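You operate a simulated robot arm through the tools that you are given. There is no shell and no other tool.

You are at the controls of a simulated robot arm. One attempt, no reset.

JOB
Put things in order on the island top. At the end: the white milk bottle is on the cream small plate; the clear glass with a blue band stands where the pepper mill stood; the honey jar from the island top stands where the white milk bottle stood; the pepper mill is on the orange melt pot; whatever was shut is shut again. Leave all else as you found it, and nothing knocked over. Set down upright: pepper mill, milk bottle.
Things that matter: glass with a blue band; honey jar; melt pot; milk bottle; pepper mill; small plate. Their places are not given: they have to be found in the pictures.

The check looks at the end state, three seconds after you hand in, the way a careful person would. Anything else that was tipped, shoved, dropped, spilled or broken makes it a failure.

ROBOT AND FRAMES
A 7-joint arm with a two-finger parallel gripper, fixed in place. Base frame: the origin is at the foot of the arm, x ahead of it, y to its left, z up; the work surface is at about z = 0. Units: mm, rad, N and s.
With the tool pointing down near the work surface it reaches from about 240 to 620 mm from the base axis. Its first joint turns from -1.152 to 1.152 rad. Payload 2.6 kg.
Tool frame: the origin (TCP) lies between the finger pads and is the grasp point; the fingertips stand 30 mm ahead of it; z points along the fingers, y is the line along which they close. The gripper opens to 94 mm. The fingers are 28 mm wide and 10 mm thick; the gripper's body (50 by 96 mm) begins 55 mm behind the TCP.
Orientation is that of the tool frame in the base frame, as [roll, pitch, yaw] about the fixed x, y, z axes, in that order (R = Rz(yaw) Ry(pitch) Rx(roll)). With the fingers straight down and closing along the base's y, the tool's x points along the base's -x, its y along +y and its z along -z.

CONTROLS
- The arm moves only by the tool step_arm. Its argument "rows" is a list of rows, each an object of numbers (a shift or turn left out is 0, a gripper value left out holds the last): "dx", "dy", "dz": the shift along the tool's x, y, z in mm; "rx", "ry", "rz": the turn, a rotation vector about the tool's x, y, z in rad. In form: [{"dx": .., "dy": .., "dz": .., "rx": .., "ry": .., "rz": ..}, ...]. A call has 1 to 20 rows; each row shifts and turns the commanded pose from where the row before left it, along the tool's axes as they then stand. "grip" is the opening, from 0 (shut) to 1 (fully open), set as the call begins (left out, the last holds). A row lasts 0.2 s, in which the tool goes at most 50 mm and 0.15 rad; a call with a longer step from one row to the next is refused whole, and so is a gripper value outside its range. Where a pose cannot be reached the arm comes as near as it can. A force on the tool above 40 N (or 10 N above the force at the start of the call, whichever is more), or a blocked arm, ends the call early, and 0.2 s more pass. The fingers move at their own pace (about 72 mm/s each) and stop on an object; they squeeze with about 21 N. The grip force told is the motor's: it shows also when the fingers shut on nothing. Time passes only in rows, and 0.2 s behind the last, so rows that do not move let the fingers close. The reply holds the time, the measured pose of the TCP, the force on the tool along the base axes, the opening and the grip force, in the units named above and with some noise, with the torque about the TCP (base axes, N m) and any sound that the robot's microphone picked up, and new pictures: "views" is both (left out), scene, wrist or none.
- Cameras (640 x 400 px; columns grow to the right, rows downward): "scene" is fixed at [45.2, 443.6, 555.2]; the picture's right is [-0.72, -0.69, 0.00], its down [-0.44, 0.46, -0.78] and it looks along [0.53, -0.56, -0.63] (base axes); focal length 223 px, centre (320, 200). "wrist" rides on the gripper at [76, 14, -102] in the tool frame; the picture's right is [-0.18, 0.98, 0.00], its down [-0.75, -0.14, -0.64] and it looks along [-0.63, -0.12, 0.77] (tool axes); focal length 243 px, centre (320, 200).
- point_at(camera, pixels): for up to 12 pixels [column, row] of the newest picture of that camera ("zoom" is the newest enlarged one), the place [x, y, z] in the base frame of the surface seen there, good to about 3 mm, but the place of the scene camera against the robot may be out by one fixed shift of up to 12 mm in any direction. No time passes.
- inspect(camera, box): a new picture of the part [left, top, right, bottom] of that camera's present view, enlarged. No time passes.
- close_job(): hands the job in; it is judged then, once.

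Open the gripper and draw the arm clear of the work before you hand the job in, unless the task says otherwise.

The tools are called after "Call:" as a command line: name --argument value ..., lists and objects as JSON in quotes. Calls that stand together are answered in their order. step_arm: Moves the arm, as the interface text tells. Its arguments: {"type":"object","properties":{"rows":{"type":"array"},"grip":{"type":"number"},"views":{"type":"string","enum":["both","scene","wrist","none"]}},"required":["rows"]} The other tools are called the same way: point_at (camera, pixels) gives the place of the surface under pixels of a picture; inspect (camera, box) takes an enlarged picture of a part of a camera's view; close_job () hands the job in.

At the start:

```text
time_s: 0.0
tool_pos: [338.7, -124.6, 423.7]
tcp_rot: [3.141, 0.002, 3.14]
wrist_force: [0.3, 0.1, 0.6]
ft_torque: [0.01, 0.01, -0.02]
opening: 94.1
grasp_force: 0.0
```

scene: 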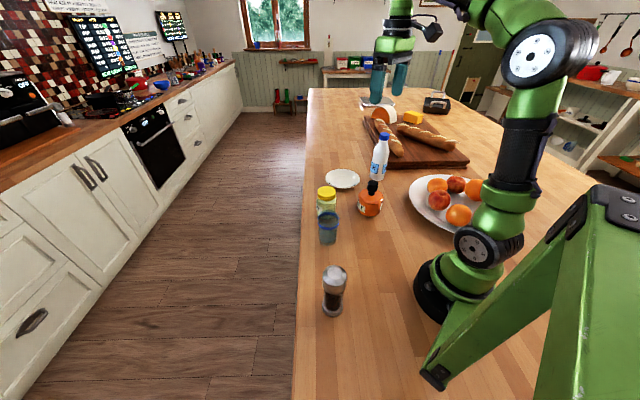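
wrist: 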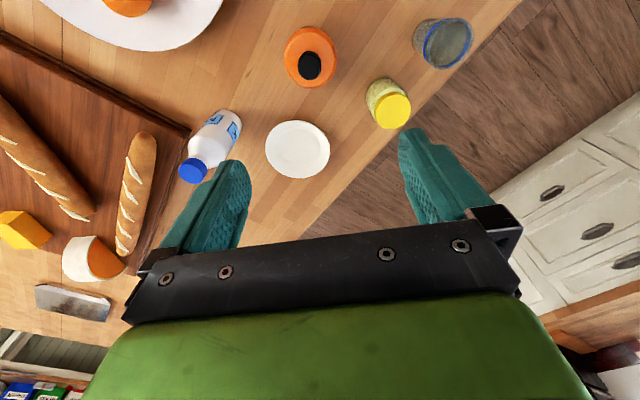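

The scene shows the small plate near (342,178), milk bottle (380,160), honey jar (327,200), glass (328,230), melt pot (370,203), pepper mill (334,290). I enlarge these to look at details.

Call:
inspect --camera "scene" --box '[290, 120, 450, 220]'

Call:
inspect --camera "scene" --box '[280, 180, 440, 330]'

Call:
inspect --camera "wrist" --box '[160, 0, 480, 200]'

Call:
point_at --camera "wrist" --pixels '[[298, 148], [270, 148], [328, 148], [192, 171], [225, 120], [393, 111], [385, 88], [310, 66], [310, 40], [450, 44], [425, 30], [318, 85]]'

Call:
point_at --camera "scene" --pixels '[[342, 179], [382, 137], [378, 165], [327, 191], [327, 208], [328, 215], [328, 235], [370, 203], [373, 187], [334, 271], [333, 298], [333, 313]]'

```text
4.00 times, centred on (370, 170) of scene
```

zoom: 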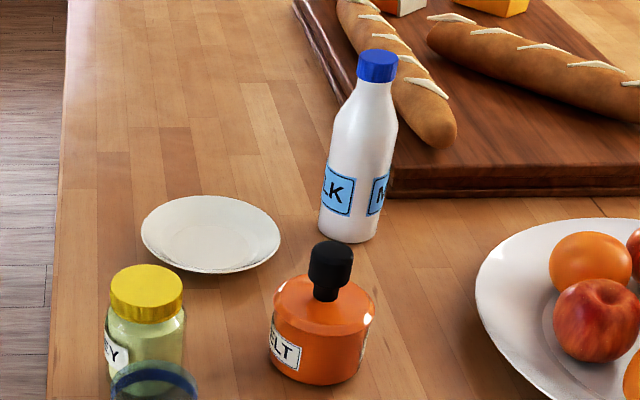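

```text
2.67 times, centred on (360, 255) of scene
```

zoom: 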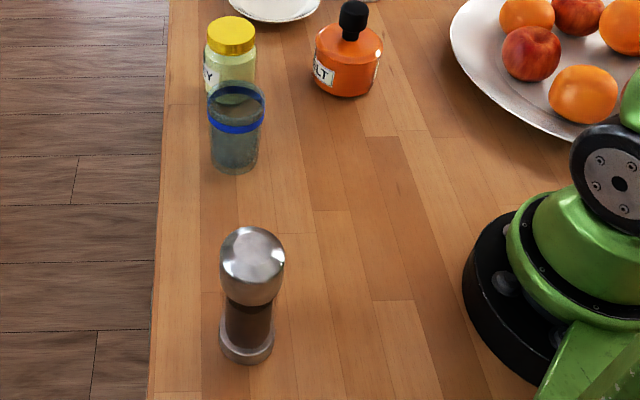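

```text
2.00 times, centred on (320, 100) of wrist
```

zoom: 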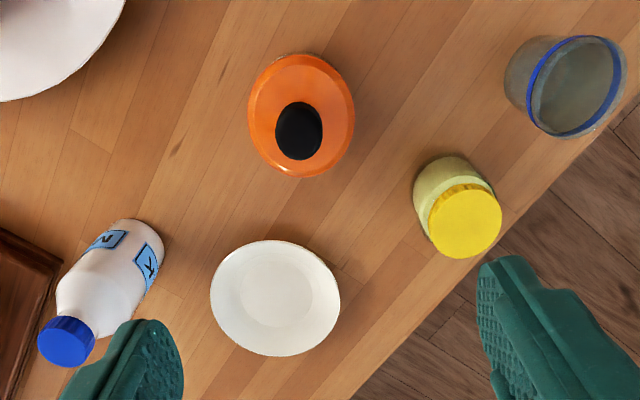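

```text
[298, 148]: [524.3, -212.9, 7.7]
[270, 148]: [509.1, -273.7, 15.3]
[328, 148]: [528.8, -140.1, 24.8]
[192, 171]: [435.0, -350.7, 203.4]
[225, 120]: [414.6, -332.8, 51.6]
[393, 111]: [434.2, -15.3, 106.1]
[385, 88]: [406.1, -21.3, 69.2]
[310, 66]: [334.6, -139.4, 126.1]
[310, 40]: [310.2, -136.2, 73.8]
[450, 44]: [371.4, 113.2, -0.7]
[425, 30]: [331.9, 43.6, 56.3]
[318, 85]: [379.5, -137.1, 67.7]
```

```text
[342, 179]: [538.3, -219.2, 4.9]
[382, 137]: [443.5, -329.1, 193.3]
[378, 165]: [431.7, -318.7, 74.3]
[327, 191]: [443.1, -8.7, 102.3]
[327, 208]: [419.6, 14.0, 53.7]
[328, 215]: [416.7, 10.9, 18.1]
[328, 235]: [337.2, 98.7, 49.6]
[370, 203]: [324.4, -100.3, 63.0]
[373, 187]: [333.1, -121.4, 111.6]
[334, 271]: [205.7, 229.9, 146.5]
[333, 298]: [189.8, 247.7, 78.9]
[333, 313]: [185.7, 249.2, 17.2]
```

The melt pot carries a black knob or plug on top (wrist 310,66; scene 373,187). I enlarge it in both views to understand what the top is, and the pepper mill too.

Call:
inspect --camera "scene" --box '[350, 175, 390, 220]'

Call:
inspect --camera "wrist" --box '[275, 15, 345, 95]'

Call:
inspect --camera "scene" --box '[310, 255, 360, 325]'

```text
8.89 times, centred on (370, 198) of scene
```

zoom: 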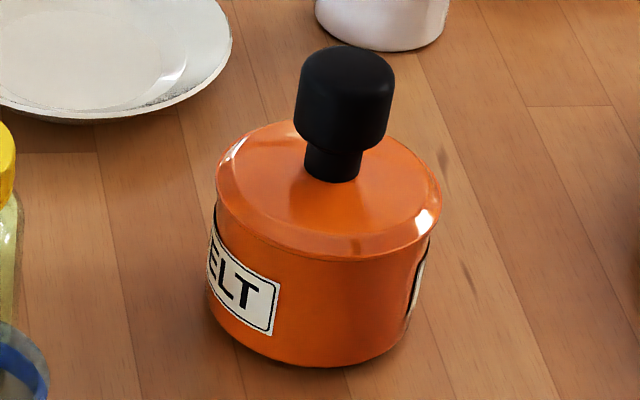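

```text
5.00 times, centred on (310, 55) of wrist
```

zoom: 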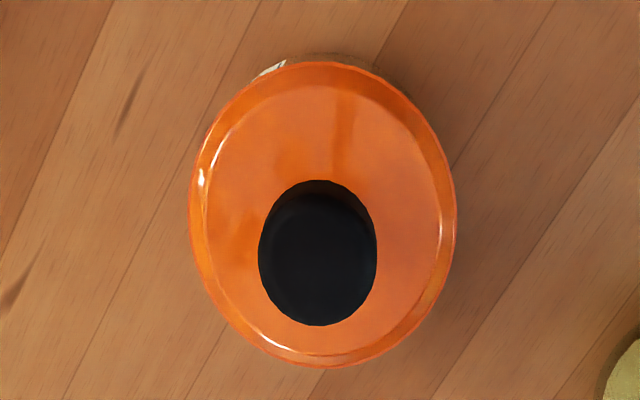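

```text
5.71 times, centred on (335, 290) of scene
```

zoom: 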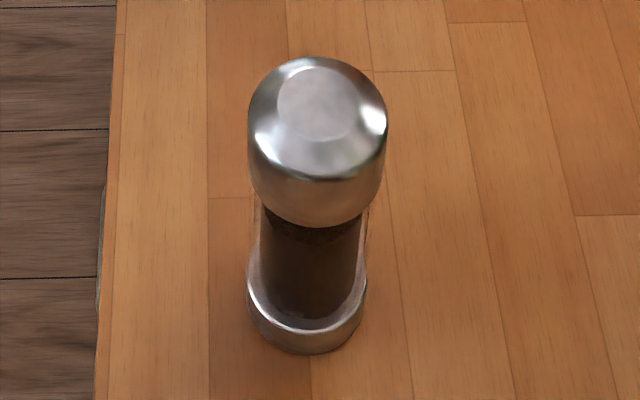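

The pot has a lid with a black knob; the mill will have to go on top of it with the pot still shut. I now move the arm at safe height toward the milk bottle to look at it from nearer.

Call:
step_arm --rows '[{"dx": -15.25, "dy": -36.25, "dz": 6}, {"dx": -15.25, "dy": -36.25, "dz": 6}, {"dx": -15.25, "dy": -36.25, "dz": 6}, {"dx": -15.25, "dy": -36.25, "dz": 6}, {}]' --grip 1 --views "both"

```text
time_s: 1.2
tool_pos: [399.2, -270.0, 400.3]
tcp_rot: [3.141, 0.0, -3.141]
wrist_force: [0.1, 1.0, -0.7]
ft_torque: [-0.02, -0.01, -0.01]
opening: 93.8
grasp_force: 0.1
```

scene: 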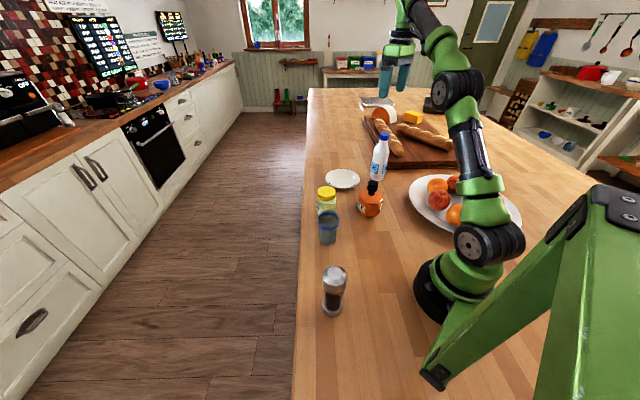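
wrist: 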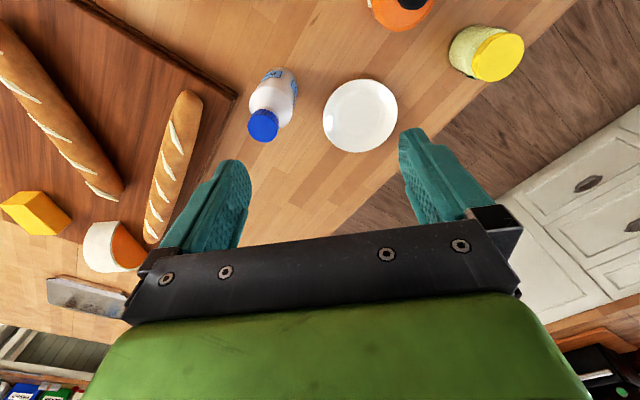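

The bottle's cap is at (263,126) and the plate at (360,115) in the wrist view. I enlarge and measure both.

Call:
inspect --camera "wrist" --box '[230, 50, 410, 170]'

Call:
point_at --camera "wrist" --pixels '[[263, 126], [263, 113], [263, 138], [252, 126], [274, 126], [276, 100], [283, 75], [360, 115], [325, 118], [396, 110], [358, 81], [362, 150]]'

```text
3.33 times, centred on (320, 110) of wrist
```

zoom: 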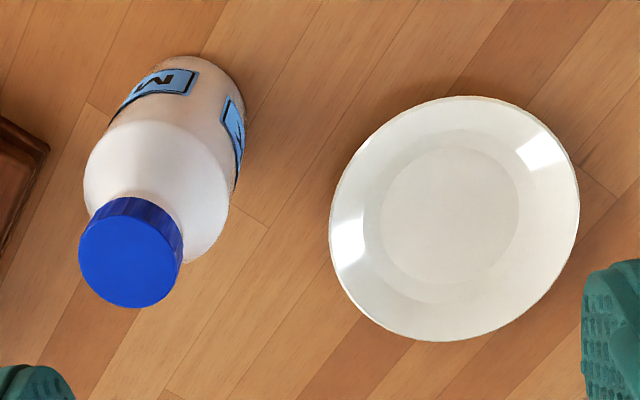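

```text
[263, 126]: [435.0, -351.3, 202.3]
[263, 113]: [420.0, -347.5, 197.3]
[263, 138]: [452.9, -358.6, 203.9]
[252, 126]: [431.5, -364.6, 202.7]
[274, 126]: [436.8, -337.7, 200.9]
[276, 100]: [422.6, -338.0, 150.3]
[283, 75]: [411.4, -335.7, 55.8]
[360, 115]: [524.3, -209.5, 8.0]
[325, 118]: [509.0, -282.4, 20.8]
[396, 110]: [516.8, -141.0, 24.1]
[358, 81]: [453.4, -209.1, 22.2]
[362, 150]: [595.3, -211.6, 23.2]
```

I measure the cap's rim in the enlarged picture (disc spans about 78–180 columns, 198–308 rows) and the flat part of the plate (380–518, 145–285).

Call:
point_at --camera "zoom" --pixels '[[84, 255], [172, 255], [128, 215], [128, 300], [128, 258], [95, 180], [222, 200], [384, 215], [514, 215], [449, 150], [449, 280], [449, 215]]'

Call:
inspect --camera "wrist" --box '[0, 0, 320, 200]'

```text
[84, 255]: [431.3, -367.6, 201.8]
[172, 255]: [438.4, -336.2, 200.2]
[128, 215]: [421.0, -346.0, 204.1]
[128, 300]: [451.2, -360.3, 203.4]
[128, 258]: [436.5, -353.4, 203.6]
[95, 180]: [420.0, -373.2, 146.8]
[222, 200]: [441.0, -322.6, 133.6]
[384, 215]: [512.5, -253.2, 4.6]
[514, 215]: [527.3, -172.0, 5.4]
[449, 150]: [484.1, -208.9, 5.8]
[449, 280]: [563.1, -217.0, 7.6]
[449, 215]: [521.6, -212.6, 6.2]
```

```text
2.00 times, centred on (160, 100) of wrist
```

zoom: 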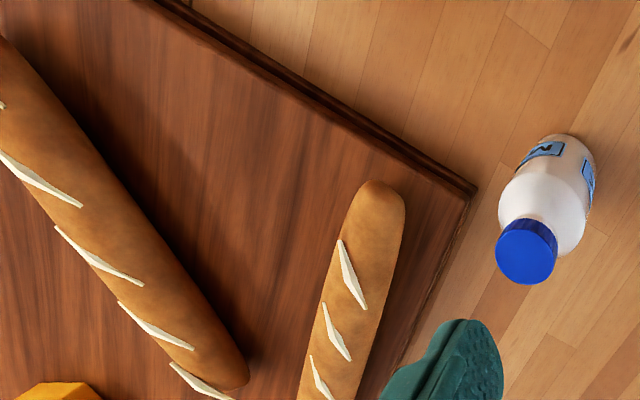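

I measure the board corner and the baguette end near the bottle, for the later honey jar placement.

Call:
point_at --camera "zoom" --pixels '[[470, 190], [440, 280], [402, 200], [385, 188], [395, 260], [370, 350], [575, 140], [560, 180]]'

```text
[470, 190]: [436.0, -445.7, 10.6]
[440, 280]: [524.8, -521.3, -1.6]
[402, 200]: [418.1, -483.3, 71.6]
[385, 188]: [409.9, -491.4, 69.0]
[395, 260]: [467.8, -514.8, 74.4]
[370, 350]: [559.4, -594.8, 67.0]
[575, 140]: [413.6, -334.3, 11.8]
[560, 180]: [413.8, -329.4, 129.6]
```

The bottle's axis is about (436,-352) with its top at z≈203, and the board corner is 94 mm away. I move above the cap with TCP at z≈290, gripper open.

Call:
step_arm --rows '[{"dx": -9.2, "dy": -20.5, "dz": 27}, {"dx": -9.2, "dy": -20.5, "dz": 27}, {"dx": -9.2, "dy": -20.5, "dz": 27}, {"dx": -9.2, "dy": -20.5, "dz": 27}, {}]' --views "wrist"

```text
time_s: 2.4
tool_pos: [440.0, -345.5, 288.9]
tcp_rot: [-3.139, 0.003, -3.14]
wrist_force: [0.2, 0.7, 0.2]
ft_torque: [0.01, -0.03, 0.02]
opening: 93.9
grasp_force: 0.0
out of reach, approached as far as the arm can: row 4
```

wrist: 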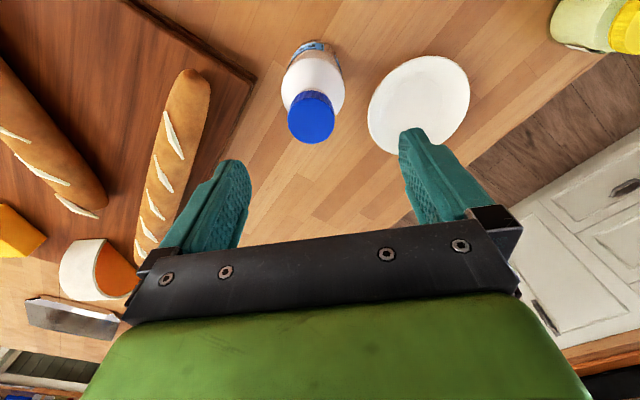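

The arm hit its reach limit at this height (radius ≈560), but lower down it reaches farther. I measure the cap again from this nearer view (cap at about (311,117)).

Call:
inspect --camera "wrist" --box '[260, 30, 360, 150]'

```text
3.33 times, centred on (310, 90) of wrist
```

zoom: 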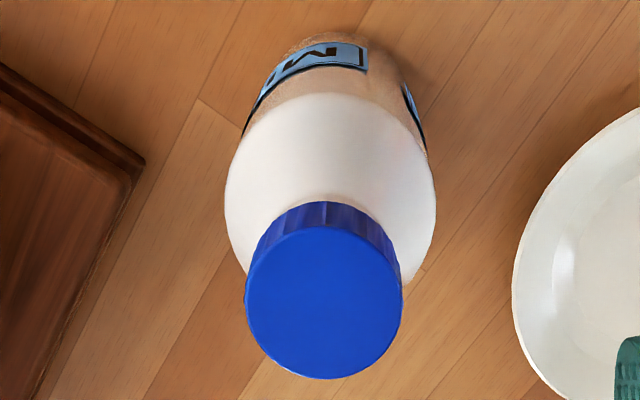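

Call:
point_at --camera "zoom" --pixels '[[250, 303], [398, 303], [324, 232], [324, 374], [324, 303], [275, 350], [375, 350], [275, 255], [375, 255], [326, 210], [228, 190], [434, 190]]'

```text
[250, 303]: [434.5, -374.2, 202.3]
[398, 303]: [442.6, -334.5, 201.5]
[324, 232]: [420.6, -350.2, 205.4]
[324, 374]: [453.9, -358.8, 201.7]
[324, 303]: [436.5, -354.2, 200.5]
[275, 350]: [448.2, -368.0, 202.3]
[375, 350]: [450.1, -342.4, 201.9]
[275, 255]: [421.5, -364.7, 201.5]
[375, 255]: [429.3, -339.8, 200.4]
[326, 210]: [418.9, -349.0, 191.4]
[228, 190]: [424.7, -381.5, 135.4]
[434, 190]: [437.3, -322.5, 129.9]
```

Cap centre is (437,-354), top z≈202, diameter ≈40. I descend part way, keeping the fingertips just above the cap, to check the commanded pose.

Call:
step_arm --rows '[{"dx": 1.5, "dy": -4.2, "dz": 20}, {"dx": 1.5, "dy": -4.3, "dz": 24}, {}]' --views "wrist"

```text
time_s: 3.2
tool_pos: [434.8, -356.0, 246.3]
tcp_rot: [3.142, -0.001, 3.14]
wrist_force: [-0.3, -0.9, -0.6]
ft_torque: [0.0, 0.01, -0.02]
opening: 94.2
grasp_force: 0.1
```

wrist: 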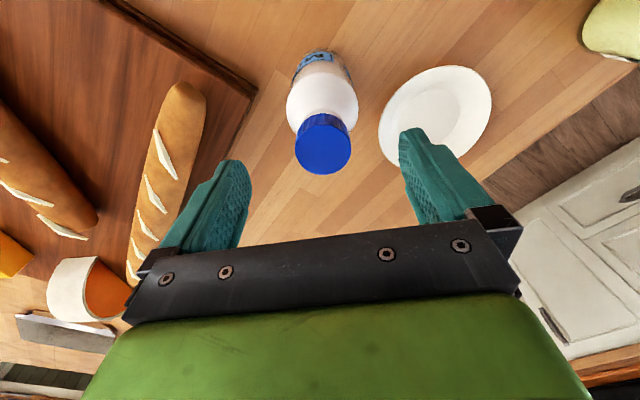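

The cap centre sits at (323,147), almost exactly on the tool axis (expected (320,148)). I go down to TCP z≈212 so the fingertips hold the cap's 20 mm band, then close.

Call:
step_arm --rows '[{"dx": -0.5, "dy": 1, "dz": 17}, {"dx": -0.5, "dy": 1, "dz": 17}, {}]' --views "both"

```text
time_s: 4.0
tool_pos: [436.6, -352.0, 211.6]
tcp_rot: [-3.14, 0.0, 3.141]
wrist_force: [-0.1, 0.0, 0.0]
ft_torque: [-0.01, -0.02, -0.03]
opening: 94.2
grasp_force: 0.0
```

scene: 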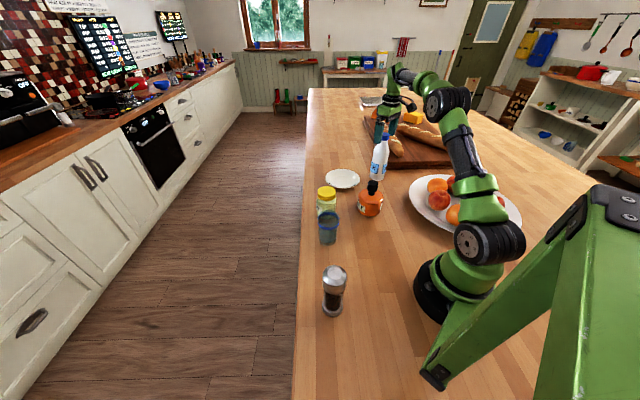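
wrist: 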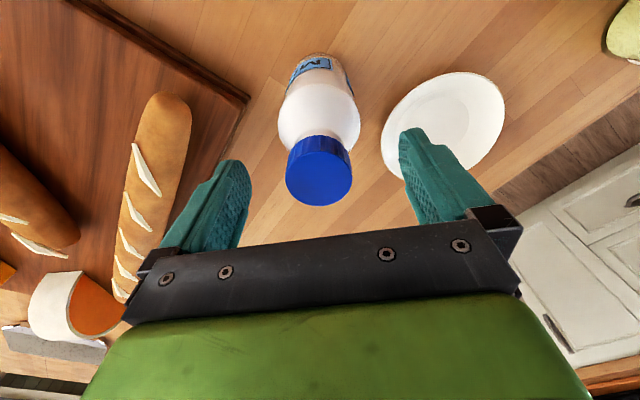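

I zoom on the cap between the fingers to check the fore–aft centring before closing.

Call:
inspect --camera "wrist" --box '[260, 40, 380, 220]'

Call:
point_at --camera "wrist" --pixels '[[290, 175], [348, 175], [319, 150], [319, 200], [319, 176], [319, 140], [300, 195], [340, 195]]'

```text
2.22 times, centred on (320, 130) of wrist
```

zoom: 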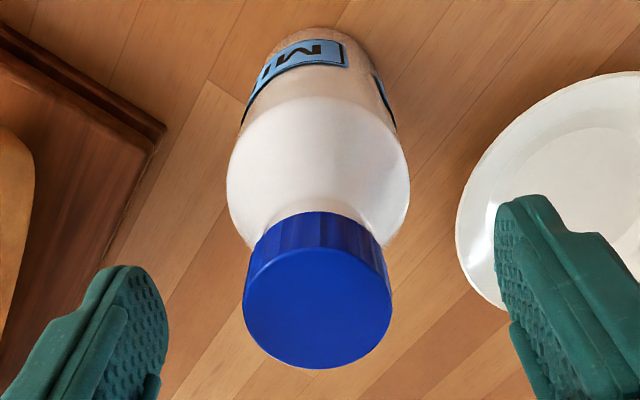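

```text
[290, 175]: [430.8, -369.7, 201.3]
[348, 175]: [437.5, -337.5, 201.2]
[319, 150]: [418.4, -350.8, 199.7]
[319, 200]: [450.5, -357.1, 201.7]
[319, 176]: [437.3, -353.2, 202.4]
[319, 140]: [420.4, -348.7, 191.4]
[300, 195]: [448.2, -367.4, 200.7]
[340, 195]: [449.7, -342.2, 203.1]
```

The top disc's centre maps to (319,178.6), just on the tool axis. I close on the cap.

Call:
step_arm --rows '[{}, {}, {}, {}, {}]' --grip 0 --views "wrist"

```text
time_s: 5.2
tool_pos: [435.5, -353.6, 211.8]
tcp_rot: [3.141, 0.0, 3.141]
wrist_force: [0.9, -2.6, -0.1]
ft_torque: [-0.21, -0.16, -0.01]
opening: 37.4
grasp_force: 21.0
```

wrist: 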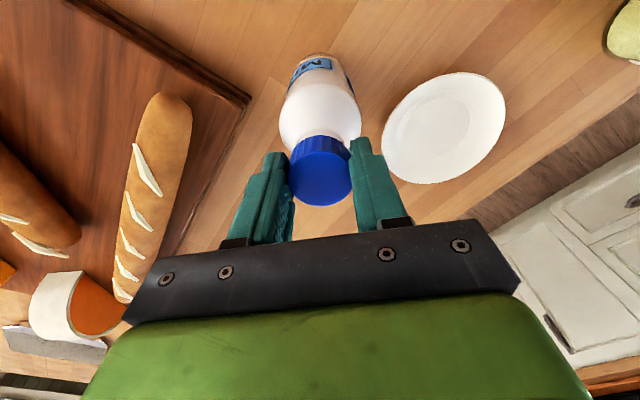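

The cap is held (opening 37.4 mm). I lift gently by 30 mm and check that the bottle comes along straight.

Call:
step_arm --rows '[{"dz": -5}, {"dz": -8}, {"dz": -8}, {"dz": -9}, {}]' --views "both"

```text
time_s: 6.4
tool_pos: [434.6, -352.2, 242.8]
tcp_rot: [-3.141, 0.001, -3.139]
wrist_force: [0.2, -0.3, -5.6]
ft_torque: [0.0, 0.03, 0.01]
opening: 37.2
grasp_force: 21.4
```

scene: 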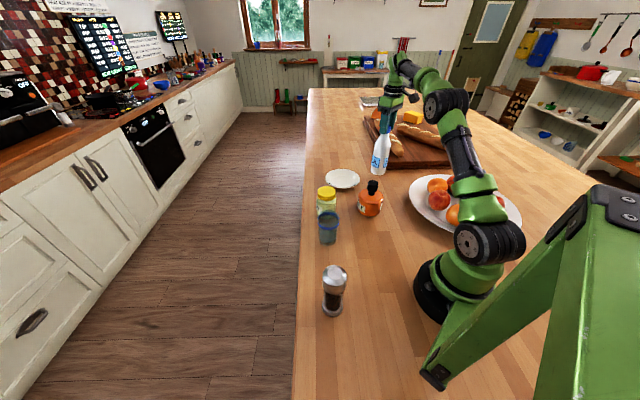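
wrist: 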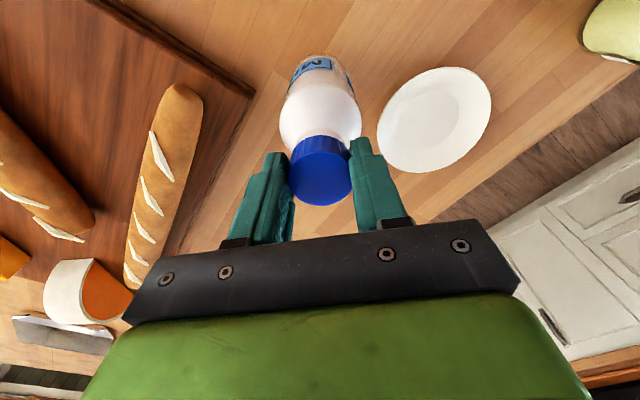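

The bottle (about 0.57 kg) lifted straight, its base at z≈31. I carry it over to the plate centre at (524,-212), clearing the 24 mm plate rim.

Call:
step_arm --rows '[{"dz": -5}, {"dx": -8.9, "dy": 14.1}, {"dx": -8.9, "dy": 14.1}, {"dx": -8.9, "dy": 14.1}, {"dx": -8.9, "dy": 14.1}, {"dx": -8.9, "dy": 14.1}, {"dx": -8.9, "dy": 14.1}, {"dx": -8.9, "dy": 14.1}, {"dx": -8.9, "dy": 14.1}, {"dx": -8.9, "dy": 14.1}, {"dx": -8.9, "dy": 14.1}, {}]' --views "both"

```text
time_s: 9.0
tool_pos: [525.5, -210.2, 244.4]
tcp_rot: [3.141, -0.001, -3.141]
wrist_force: [0.6, -0.7, -7.0]
ft_torque: [0.05, 0.02, 0.02]
opening: 37.2
grasp_force: 21.6
```

scene: 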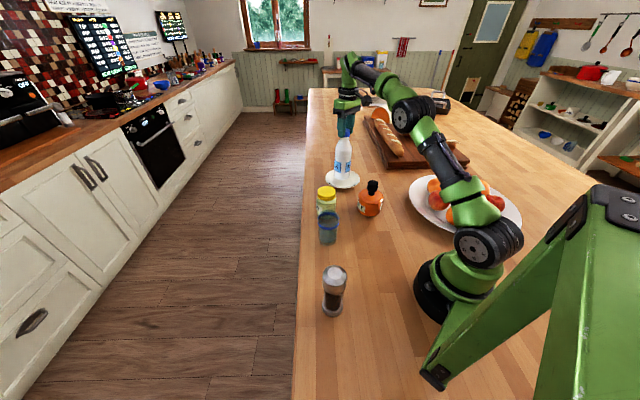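
wrist: 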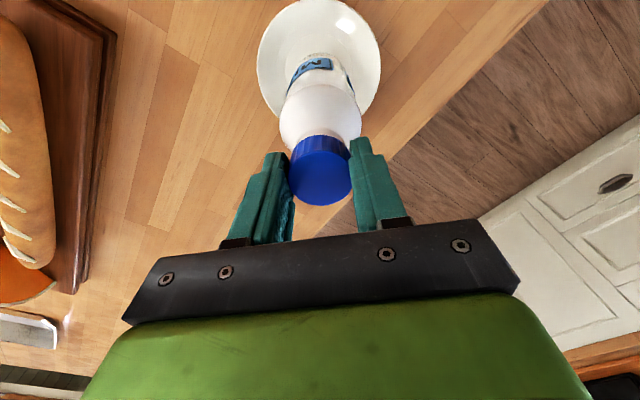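

The bottle hangs above the plate. I zoom in from both cameras to check the centring before lowering.

Call:
inspect --camera "scene" --box '[312, 120, 376, 200]'

Call:
inspect --camera "wrist" --box '[250, 0, 390, 120]'

Call:
point_at --camera "wrist" --pixels '[[262, 50], [376, 50], [278, 100], [366, 100], [280, 20], [350, 10], [319, 178]]'

```text
5.00 times, centred on (344, 160) of scene
```

zoom: 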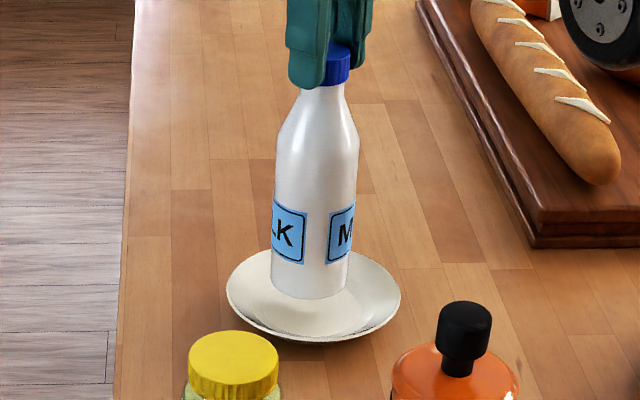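

```text
3.33 times, centred on (320, 60) of wrist
```

zoom: 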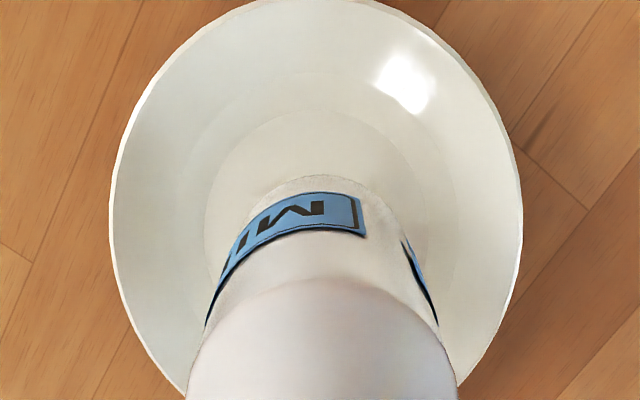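

```text
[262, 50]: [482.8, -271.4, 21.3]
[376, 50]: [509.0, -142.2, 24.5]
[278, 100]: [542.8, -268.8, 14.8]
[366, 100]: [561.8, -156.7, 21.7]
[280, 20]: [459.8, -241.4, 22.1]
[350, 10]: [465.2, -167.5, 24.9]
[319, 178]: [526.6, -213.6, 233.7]
```

The cap top reads (527,-213.6,234), so the bottle's base is at z≈31 and the plate centre is (524,-212). I shift 1.5 mm back and lower 20 mm.

Call:
step_arm --rows '[{"dx": 1.5, "dz": 7}, {"dz": 7}, {"dz": 6}, {}]' --views "none"

Call:
step_arm --rows '[{"dz": 1.5}, {"dz": 1}, {}]' --views "scene"

```text
time_s: 10.0
tool_pos: [522.4, -211.1, 224.2]
tcp_rot: [-3.141, 0.0, -3.139]
wrist_force: [-1.0, -0.2, -6.0]
ft_torque: [0.01, 0.03, 0.0]
opening: 37.0
grasp_force: 21.0
```

```text
time_s: 10.8
tool_pos: [524.2, -211.6, 222.3]
tcp_rot: [-3.141, 0.0, 3.14]
wrist_force: [0.1, 0.4, -5.5]
ft_torque: [-0.02, 0.04, -0.01]
opening: 37.1
grasp_force: 21.1
```

scene: 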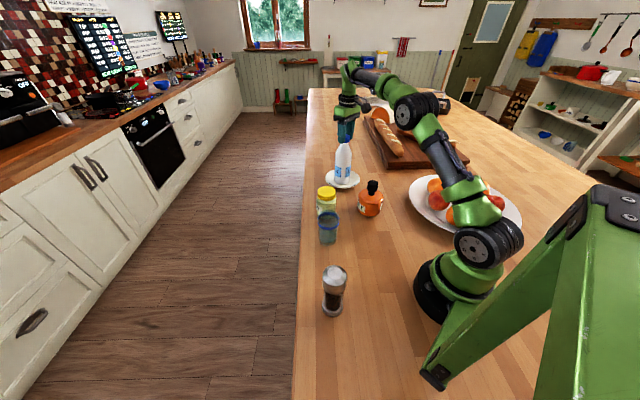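

Weight is still fully on the gripper (−5.5 N), base about 10 mm up. I continue downward in 1 mm steps until the force drops.

Call:
step_arm --rows '[{"dz": 1}, {"dz": 1}, {}]' --views "none"

Call:
step_arm --rows '[{"dz": 1}, {}]' --views "none"

Call:
step_arm --rows '[{"dz": 1}, {}]' --views "none"

```text
time_s: 11.6
tool_pos: [524.0, -212.2, 220.7]
tcp_rot: [-3.141, 0.0, -3.141]
wrist_force: [-0.7, -0.9, -5.9]
ft_torque: [0.03, 0.02, 0.0]
opening: 37.2
grasp_force: 21.4
```

```text
time_s: 12.2
tool_pos: [524.3, -211.9, 220.8]
tcp_rot: [-3.14, 0.0, -3.141]
wrist_force: [-0.7, 0.2, -5.6]
ft_torque: [-0.04, 0.0, 0.01]
opening: 36.9
grasp_force: 21.0
```

```text
time_s: 12.8
tool_pos: [524.9, -211.5, 218.4]
tcp_rot: [3.141, -0.001, 3.14]
wrist_force: [-0.3, 0.4, -5.4]
ft_torque: [0.02, 0.03, -0.02]
opening: 36.7
grasp_force: 21.0
```

Still hanging (−5.4 N). More 1 mm steps.

Call:
step_arm --rows '[{"dz": 1}, {}]' --views "none"

Call:
step_arm --rows '[{"dz": 1}, {}]' --views "none"

Call:
step_arm --rows '[{"dz": 1}, {}]' --views "scene"

```text
time_s: 13.4
tool_pos: [523.1, -212.3, 218.3]
tcp_rot: [-3.141, 0.001, 3.141]
wrist_force: [-0.2, -0.5, -2.4]
ft_torque: [0.05, 0.03, -0.02]
opening: 37.0
grasp_force: 21.5
```

```text
time_s: 14.0
tool_pos: [523.3, -211.6, 220.0]
tcp_rot: [-3.141, 0.001, -3.141]
wrist_force: [-2.1, 2.1, 7.6]
ft_torque: [0.29, 0.61, -0.12]
opening: 37.2
grasp_force: 20.2
```

```text
time_s: 14.6
tool_pos: [524.3, -212.6, 219.7]
tcp_rot: [-3.14, 0.004, -3.141]
wrist_force: [-1.3, 1.9, 16.5]
ft_torque: [0.3, -0.08, -0.1]
opening: 37.1
grasp_force: 20.9
```

scene: 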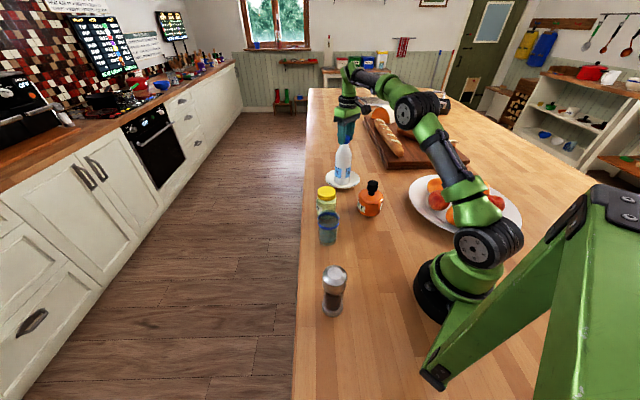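

The bottle is on the plate with 16 N pressing. I back up 1.5 mm to unload, then open the fingers.

Call:
step_arm --rows '[{"dz": -1.5}, {}]' --views "none"

Call:
step_arm --rows '[{}, {}, {}]' --grip 0.55 --views "both"

```text
time_s: 15.2
tool_pos: [525.0, -211.9, 218.7]
tcp_rot: [3.14, 0.0, -3.14]
wrist_force: [3.4, 0.2, 10.9]
ft_torque: [0.15, -0.45, -0.07]
opening: 37.0
grasp_force: 20.8
```

```text
time_s: 16.0
tool_pos: [523.3, -212.9, 218.0]
tcp_rot: [-3.141, 0.0, 3.141]
wrist_force: [-0.1, -0.4, 0.4]
ft_torque: [0.01, 0.03, -0.02]
opening: 51.7
grasp_force: 0.2
```

scene: 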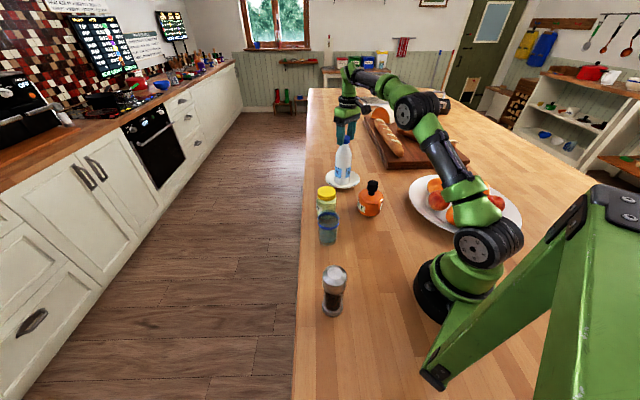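
wrist: 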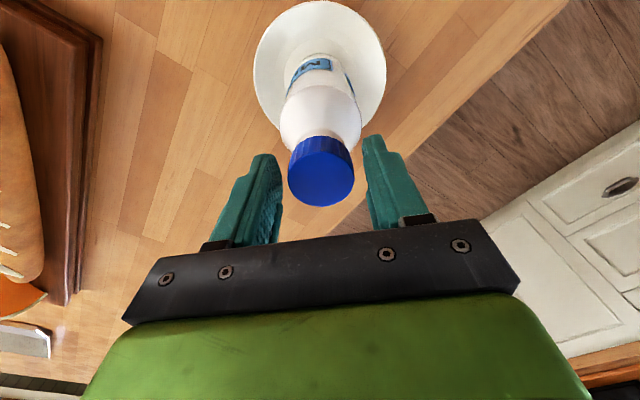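

Released cleanly. I raise the gripper 50 mm straight up and then look at the bottle on the plate.

Call:
step_arm --rows '[{"dz": -12}, {"dz": -15}, {"dz": -15}, {}]' --views "both"

Call:
inspect --camera "scene" --box '[312, 120, 376, 200]'

```text
time_s: 17.0
tool_pos: [523.2, -212.3, 260.5]
tcp_rot: [-3.141, 0.0, 3.141]
wrist_force: [-0.9, -0.5, 0.7]
ft_torque: [0.0, 0.0, 0.03]
opening: 51.5
grasp_force: 0.0
```

scene: 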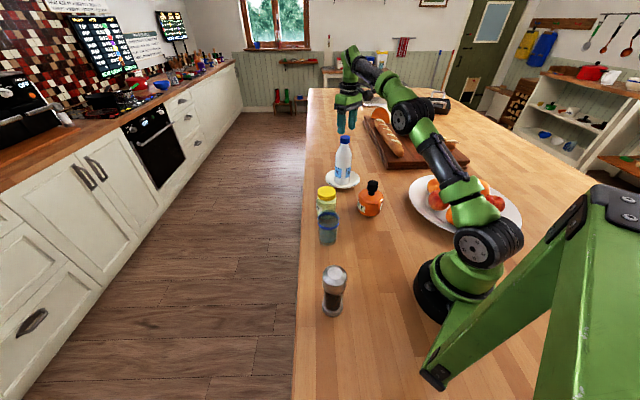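
wrist: 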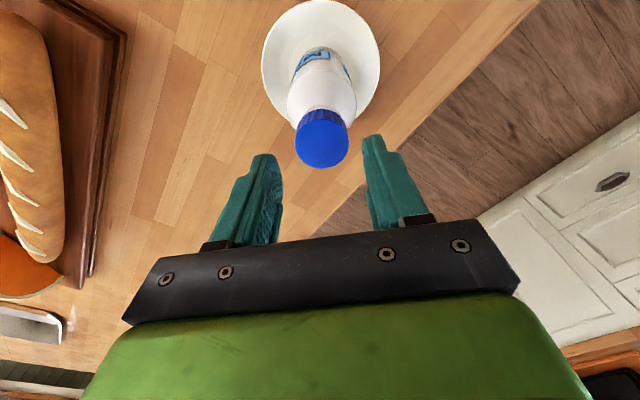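

```text
5.00 times, centred on (344, 160) of scene
```

zoom: 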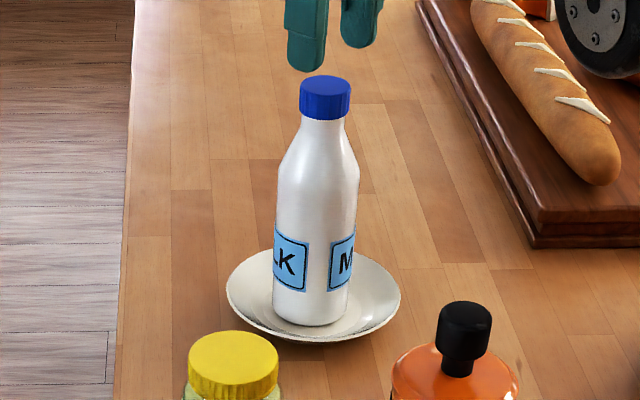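

Bottle is upright on the plate. Next I go to view the honey jar, drawing back toward the base and up first, then across.

Call:
step_arm --rows '[{"dx": 30, "dz": -13}, {"dx": 40, "dz": -13}, {"dx": 40, "dy": 20, "dz": -13}, {"dx": 33, "dy": 35}, {"dy": 45}, {"dy": 45}, {"dy": 45}, {}]' --grip 1 --views "both"

```text
time_s: 18.8
tool_pos: [381.5, -21.6, 298.0]
tcp_rot: [-3.142, 0.0, -3.142]
wrist_force: [0.4, -0.2, 0.3]
ft_torque: [-0.01, -0.01, 0.01]
opening: 94.0
grasp_force: 0.1
```

scene: 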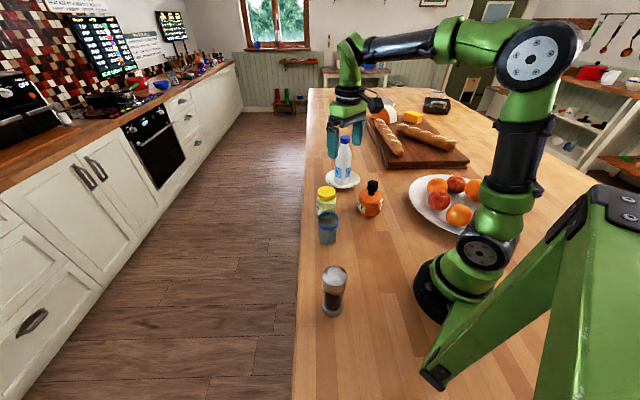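
wrist: 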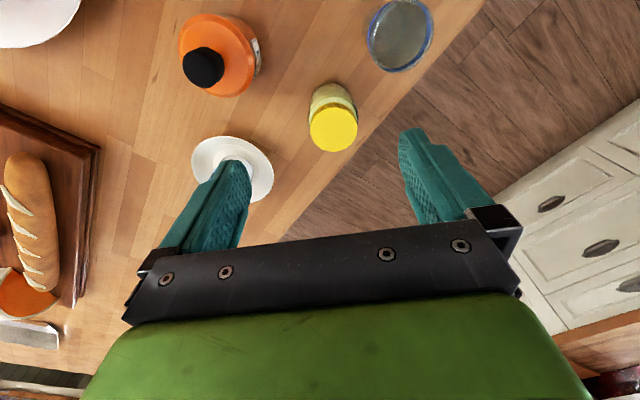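

The honey jar's lid is at (334,130), the pot at (219,55), the glass at (400,35). I enlarge and measure the jar and its neighbours.

Call:
inspect --camera "wrist" --box '[280, 60, 400, 160]'

Call:
point_at --camera "wrist" --pixels '[[334, 130], [312, 130], [355, 130], [333, 110], [333, 149], [316, 100], [352, 95], [400, 35], [370, 40], [430, 35], [398, 5], [402, 68]]'

```text
4.00 times, centred on (340, 110) of wrist
```

zoom: 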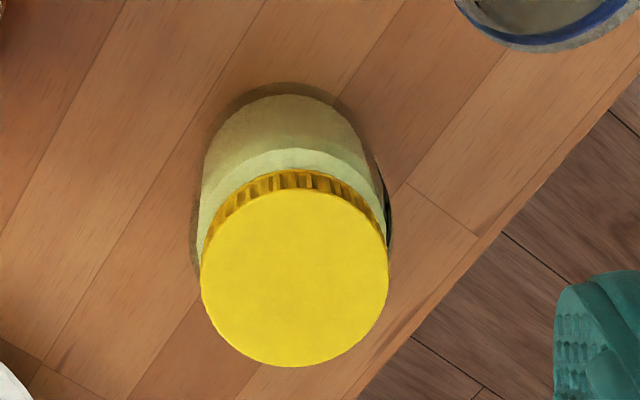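

```text
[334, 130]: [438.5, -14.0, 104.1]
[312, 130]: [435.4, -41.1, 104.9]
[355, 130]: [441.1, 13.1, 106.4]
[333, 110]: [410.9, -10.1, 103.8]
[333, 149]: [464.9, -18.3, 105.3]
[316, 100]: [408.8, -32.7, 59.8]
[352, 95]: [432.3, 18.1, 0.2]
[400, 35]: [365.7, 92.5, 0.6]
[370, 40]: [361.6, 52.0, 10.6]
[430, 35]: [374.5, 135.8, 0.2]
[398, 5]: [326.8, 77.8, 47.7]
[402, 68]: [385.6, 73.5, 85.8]
```

Call:
point_at --camera "zoom" --pixels '[[204, 278], [384, 278], [295, 193], [295, 362], [295, 278], [205, 180], [378, 180], [260, 92], [294, 275], [530, 46], [480, 20], [600, 20]]'

```text
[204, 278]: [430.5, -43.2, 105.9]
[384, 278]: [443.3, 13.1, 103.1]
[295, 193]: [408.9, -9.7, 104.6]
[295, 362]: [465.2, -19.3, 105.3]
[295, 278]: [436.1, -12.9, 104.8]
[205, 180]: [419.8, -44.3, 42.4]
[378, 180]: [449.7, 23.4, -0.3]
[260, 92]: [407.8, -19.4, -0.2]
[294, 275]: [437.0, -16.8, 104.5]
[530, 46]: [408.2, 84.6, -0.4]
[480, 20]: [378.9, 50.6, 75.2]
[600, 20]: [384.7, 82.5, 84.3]
```

The jar's axis is (437,-15), lid top z≈105, lid 58 mm across. I move above it with the TCP at z≈160.

Call:
step_arm --rows '[{"dx": -13.9, "dy": 1.65, "dz": 34.5}, {"dx": -13.9, "dy": 1.65, "dz": 34.5}, {"dx": -13.9, "dy": 1.65, "dz": 34.5}, {"dx": -13.8, "dy": 1.65, "dz": 34.5}, {}]' --grip 1 --views "wrist"

Call:
inspect --camera "wrist" --box '[240, 40, 400, 240]'

```text
time_s: 20.0
tool_pos: [435.7, -16.1, 161.1]
tcp_rot: [-3.141, 0.0, -3.139]
wrist_force: [-0.3, 0.6, 1.0]
ft_torque: [-0.02, -0.01, 0.0]
opening: 93.9
grasp_force: 0.1
```

wrist: 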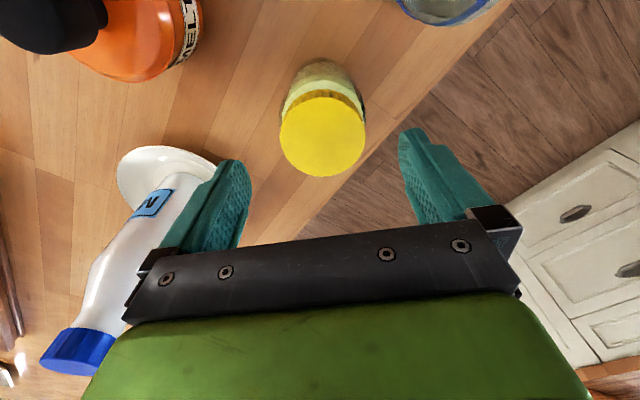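

```text
2.00 times, centred on (320, 140) of wrist
```

zoom: 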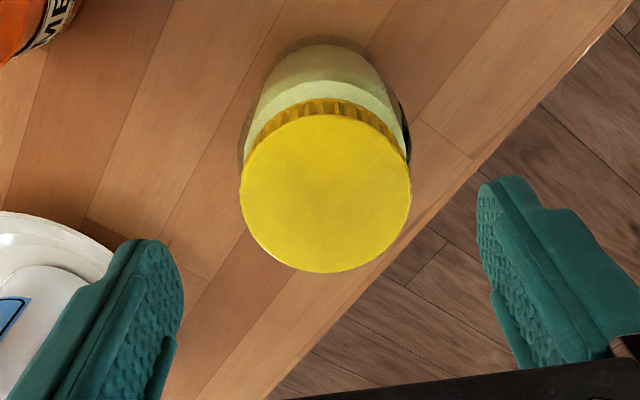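

The lid's centre is at (323,136), about on the axis (expected (320,140)). I verify with point_at on the lid's edges.

Call:
point_at --camera "zoom" --pixels '[[246, 192], [406, 192], [326, 120], [326, 266], [326, 193], [270, 140], [382, 140], [270, 248], [382, 248], [255, 100], [402, 110]]'

```text
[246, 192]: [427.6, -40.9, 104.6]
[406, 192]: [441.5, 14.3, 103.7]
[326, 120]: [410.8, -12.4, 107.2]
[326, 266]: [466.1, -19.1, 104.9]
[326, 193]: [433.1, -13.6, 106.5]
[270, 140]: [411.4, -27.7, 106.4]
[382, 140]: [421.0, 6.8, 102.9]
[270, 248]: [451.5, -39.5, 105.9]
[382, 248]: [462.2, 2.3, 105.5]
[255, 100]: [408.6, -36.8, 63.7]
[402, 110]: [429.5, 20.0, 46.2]
```

Axis confirmed at (436,-14.3). I descend to TCP z≈72 with fingers straddling the jar, then close.

Call:
step_arm --rows '[{"dx": 0.5, "dy": 0.7, "dz": 22}, {"dz": 22}, {"dz": 22}, {"dz": 22}, {}]' --views "wrist"

Call:
step_arm --rows '[{}, {}, {}, {}]' --grip 0 --views "wrist"

```text
time_s: 21.2
tool_pos: [435.7, -12.0, 73.0]
tcp_rot: [-3.141, 0.001, -3.14]
wrist_force: [0.3, 0.4, -0.2]
ft_torque: [0.01, -0.02, 0.0]
opening: 94.1
grasp_force: 0.1
```

wrist: 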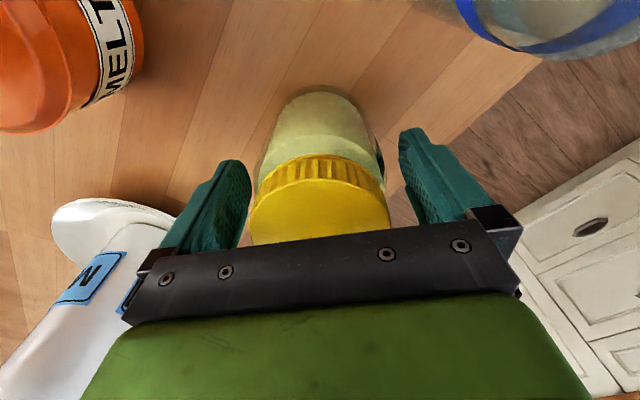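

```text
time_s: 22.2
tool_pos: [436.1, -13.7, 72.6]
tcp_rot: [-3.14, -0.001, -3.141]
wrist_force: [-0.1, -0.2, -0.8]
ft_torque: [0.03, -0.04, 0.02]
opening: 72.0
grasp_force: 20.8
```

wrist: 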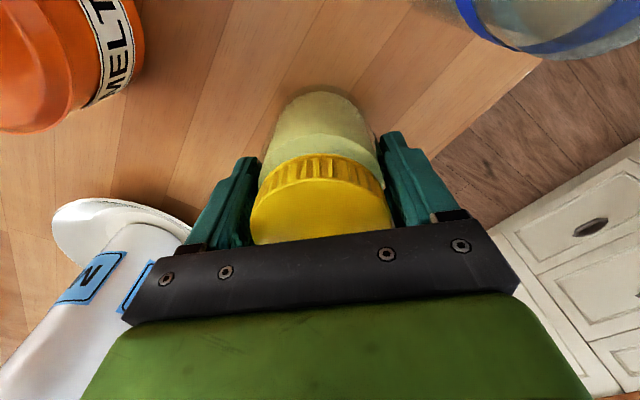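

The jar is held on its body (opening 72 mm). I lift it straight up 130 mm so it clears the pot's knob and everything else.

Call:
step_arm --rows '[{"dz": -10}, {"dz": -20}, {"dz": -25}, {"dz": -25}, {"dz": -25}, {"dz": -25}, {}]' --views "both"

```text
time_s: 23.8
tool_pos: [435.9, -13.3, 201.7]
tcp_rot: [3.141, 0.001, -3.142]
wrist_force: [1.7, -0.3, -4.8]
ft_torque: [-0.01, 0.0, -0.01]
opening: 71.9
grasp_force: 21.1
```

scene: 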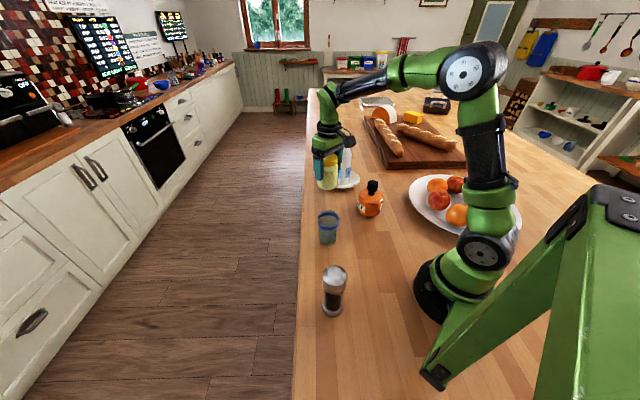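
wrist: 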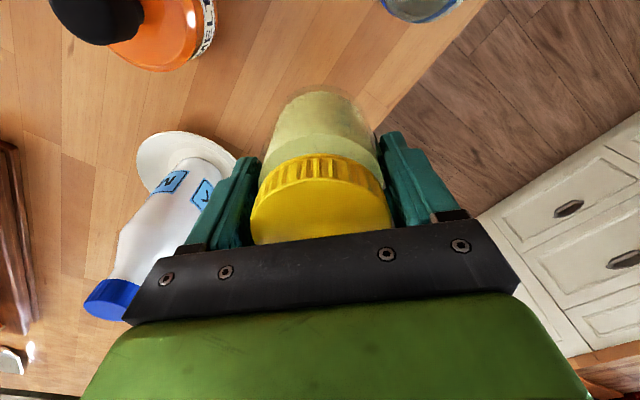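

Jar lifted (−4.8 N). I carry it at z≈202 along x≈410, passing between the pot and the bottle, to above the bottle's old place (436,-353).

Call:
step_arm --rows '[{"dx": 13}, {"dx": 13}, {"dy": -28.25}, {"dy": -28.25}, {"dy": -28.25}, {"dy": -28.25}, {"dy": -28.25}, {"dy": -28.25}, {"dy": -28.25}, {"dy": -28.25}, {"dy": -28.25}, {"dy": -28.25}, {"dy": -28.25}, {"dy": -28.25}, {"dx": -13}, {"dx": -13}, {}]' --views "both"

```text
time_s: 27.4
tool_pos: [436.2, -352.7, 203.0]
tcp_rot: [-3.142, 0.0, -3.14]
wrist_force: [-0.2, -0.5, -4.2]
ft_torque: [-0.02, -0.02, 0.02]
opening: 72.0
grasp_force: 21.0
```

scene: 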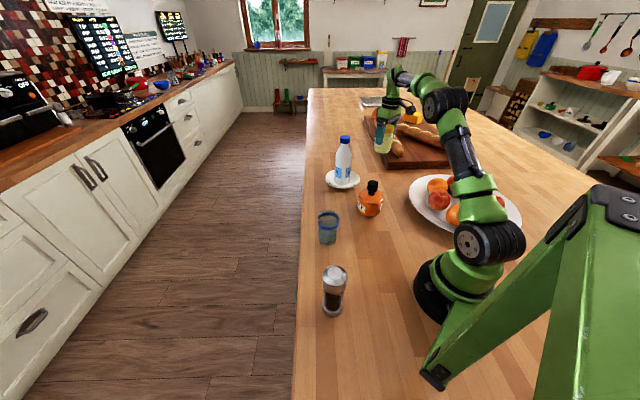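
wrist: 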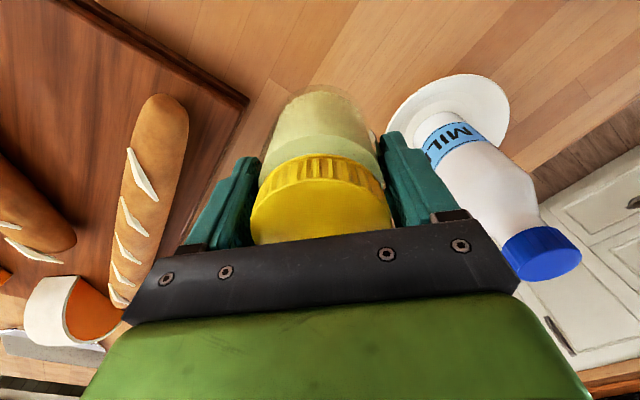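

Pose is (436,-353,203). I lower 120 mm, leaving about 9 mm, then go on slowly until contact.

Call:
step_arm --rows '[{"dz": 26}, {"dz": 26}, {"dz": 26}, {"dz": 24}, {"dz": 18}, {}]' --views "none"

Call:
step_arm --rows '[{"dz": 3}, {"dz": 2}, {"dz": 1}, {}]' --views "wrist"

```text
time_s: 28.8
tool_pos: [436.4, -352.8, 82.1]
tcp_rot: [3.14, 0.001, 3.142]
wrist_force: [-0.1, -0.2, -4.0]
ft_torque: [0.01, 0.02, 0.0]
opening: 72.0
grasp_force: 21.5
```

```text
time_s: 29.8
tool_pos: [436.5, -353.3, 76.3]
tcp_rot: [3.14, 0.0, 3.141]
wrist_force: [0.0, -0.2, -4.4]
ft_torque: [0.0, 0.01, -0.01]
opening: 72.1
grasp_force: 21.0
```

wrist: 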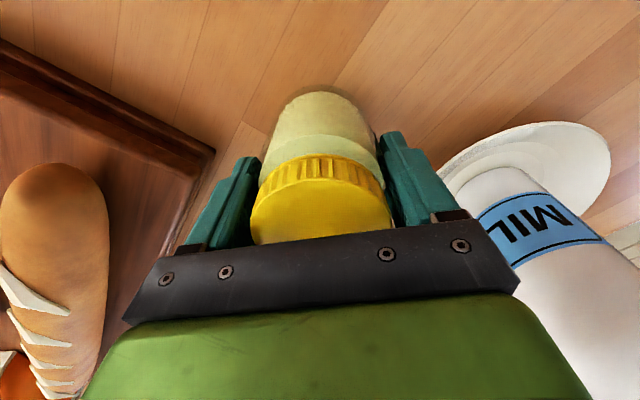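

Still hanging (−4.4 N), about 3 mm to go. I continue in 1 mm steps.

Call:
step_arm --rows '[{"dz": 1}, {"dz": 1}, {}]' --views "none"

Call:
step_arm --rows '[{"dz": 1}, {}]' --views "none"

Call:
step_arm --rows '[{"dz": 0.7}, {}]' --views "none"

```text
time_s: 30.6
tool_pos: [436.0, -352.7, 74.3]
tcp_rot: [3.141, -0.001, -3.141]
wrist_force: [-0.2, 0.1, -4.1]
ft_torque: [0.02, 0.0, -0.01]
opening: 71.9
grasp_force: 20.8
```

```text
time_s: 31.2
tool_pos: [435.5, -353.3, 72.5]
tcp_rot: [3.141, -0.001, -3.14]
wrist_force: [-0.6, 0.0, -3.4]
ft_torque: [0.03, -0.01, -0.01]
opening: 71.9
grasp_force: 20.2
```

```text
time_s: 31.8
tool_pos: [436.5, -353.6, 74.0]
tcp_rot: [3.14, 0.0, 3.14]
wrist_force: [-0.8, 0.8, -4.3]
ft_torque: [0.03, 0.03, 0.0]
opening: 71.9
grasp_force: 21.4
```

Still −4.3 N; contact should be within a millimetre. I step down further.

Call:
step_arm --rows '[{"dz": 0.8}, {}]' --views "none"

Call:
step_arm --rows '[{"dz": 0.8}, {}]' --views "none"

```text
time_s: 32.4
tool_pos: [436.7, -352.9, 72.5]
tcp_rot: [3.141, -0.001, -3.14]
wrist_force: [-1.7, 0.4, 0.3]
ft_torque: [0.1, 0.19, -0.04]
opening: 72.0
grasp_force: 20.8
```

```text
time_s: 33.0
tool_pos: [436.3, -352.9, 72.1]
tcp_rot: [-3.14, 0.001, 3.141]
wrist_force: [-4.6, 3.6, 8.3]
ft_torque: [0.31, 0.19, 0.06]
opening: 71.9
grasp_force: 21.4
```

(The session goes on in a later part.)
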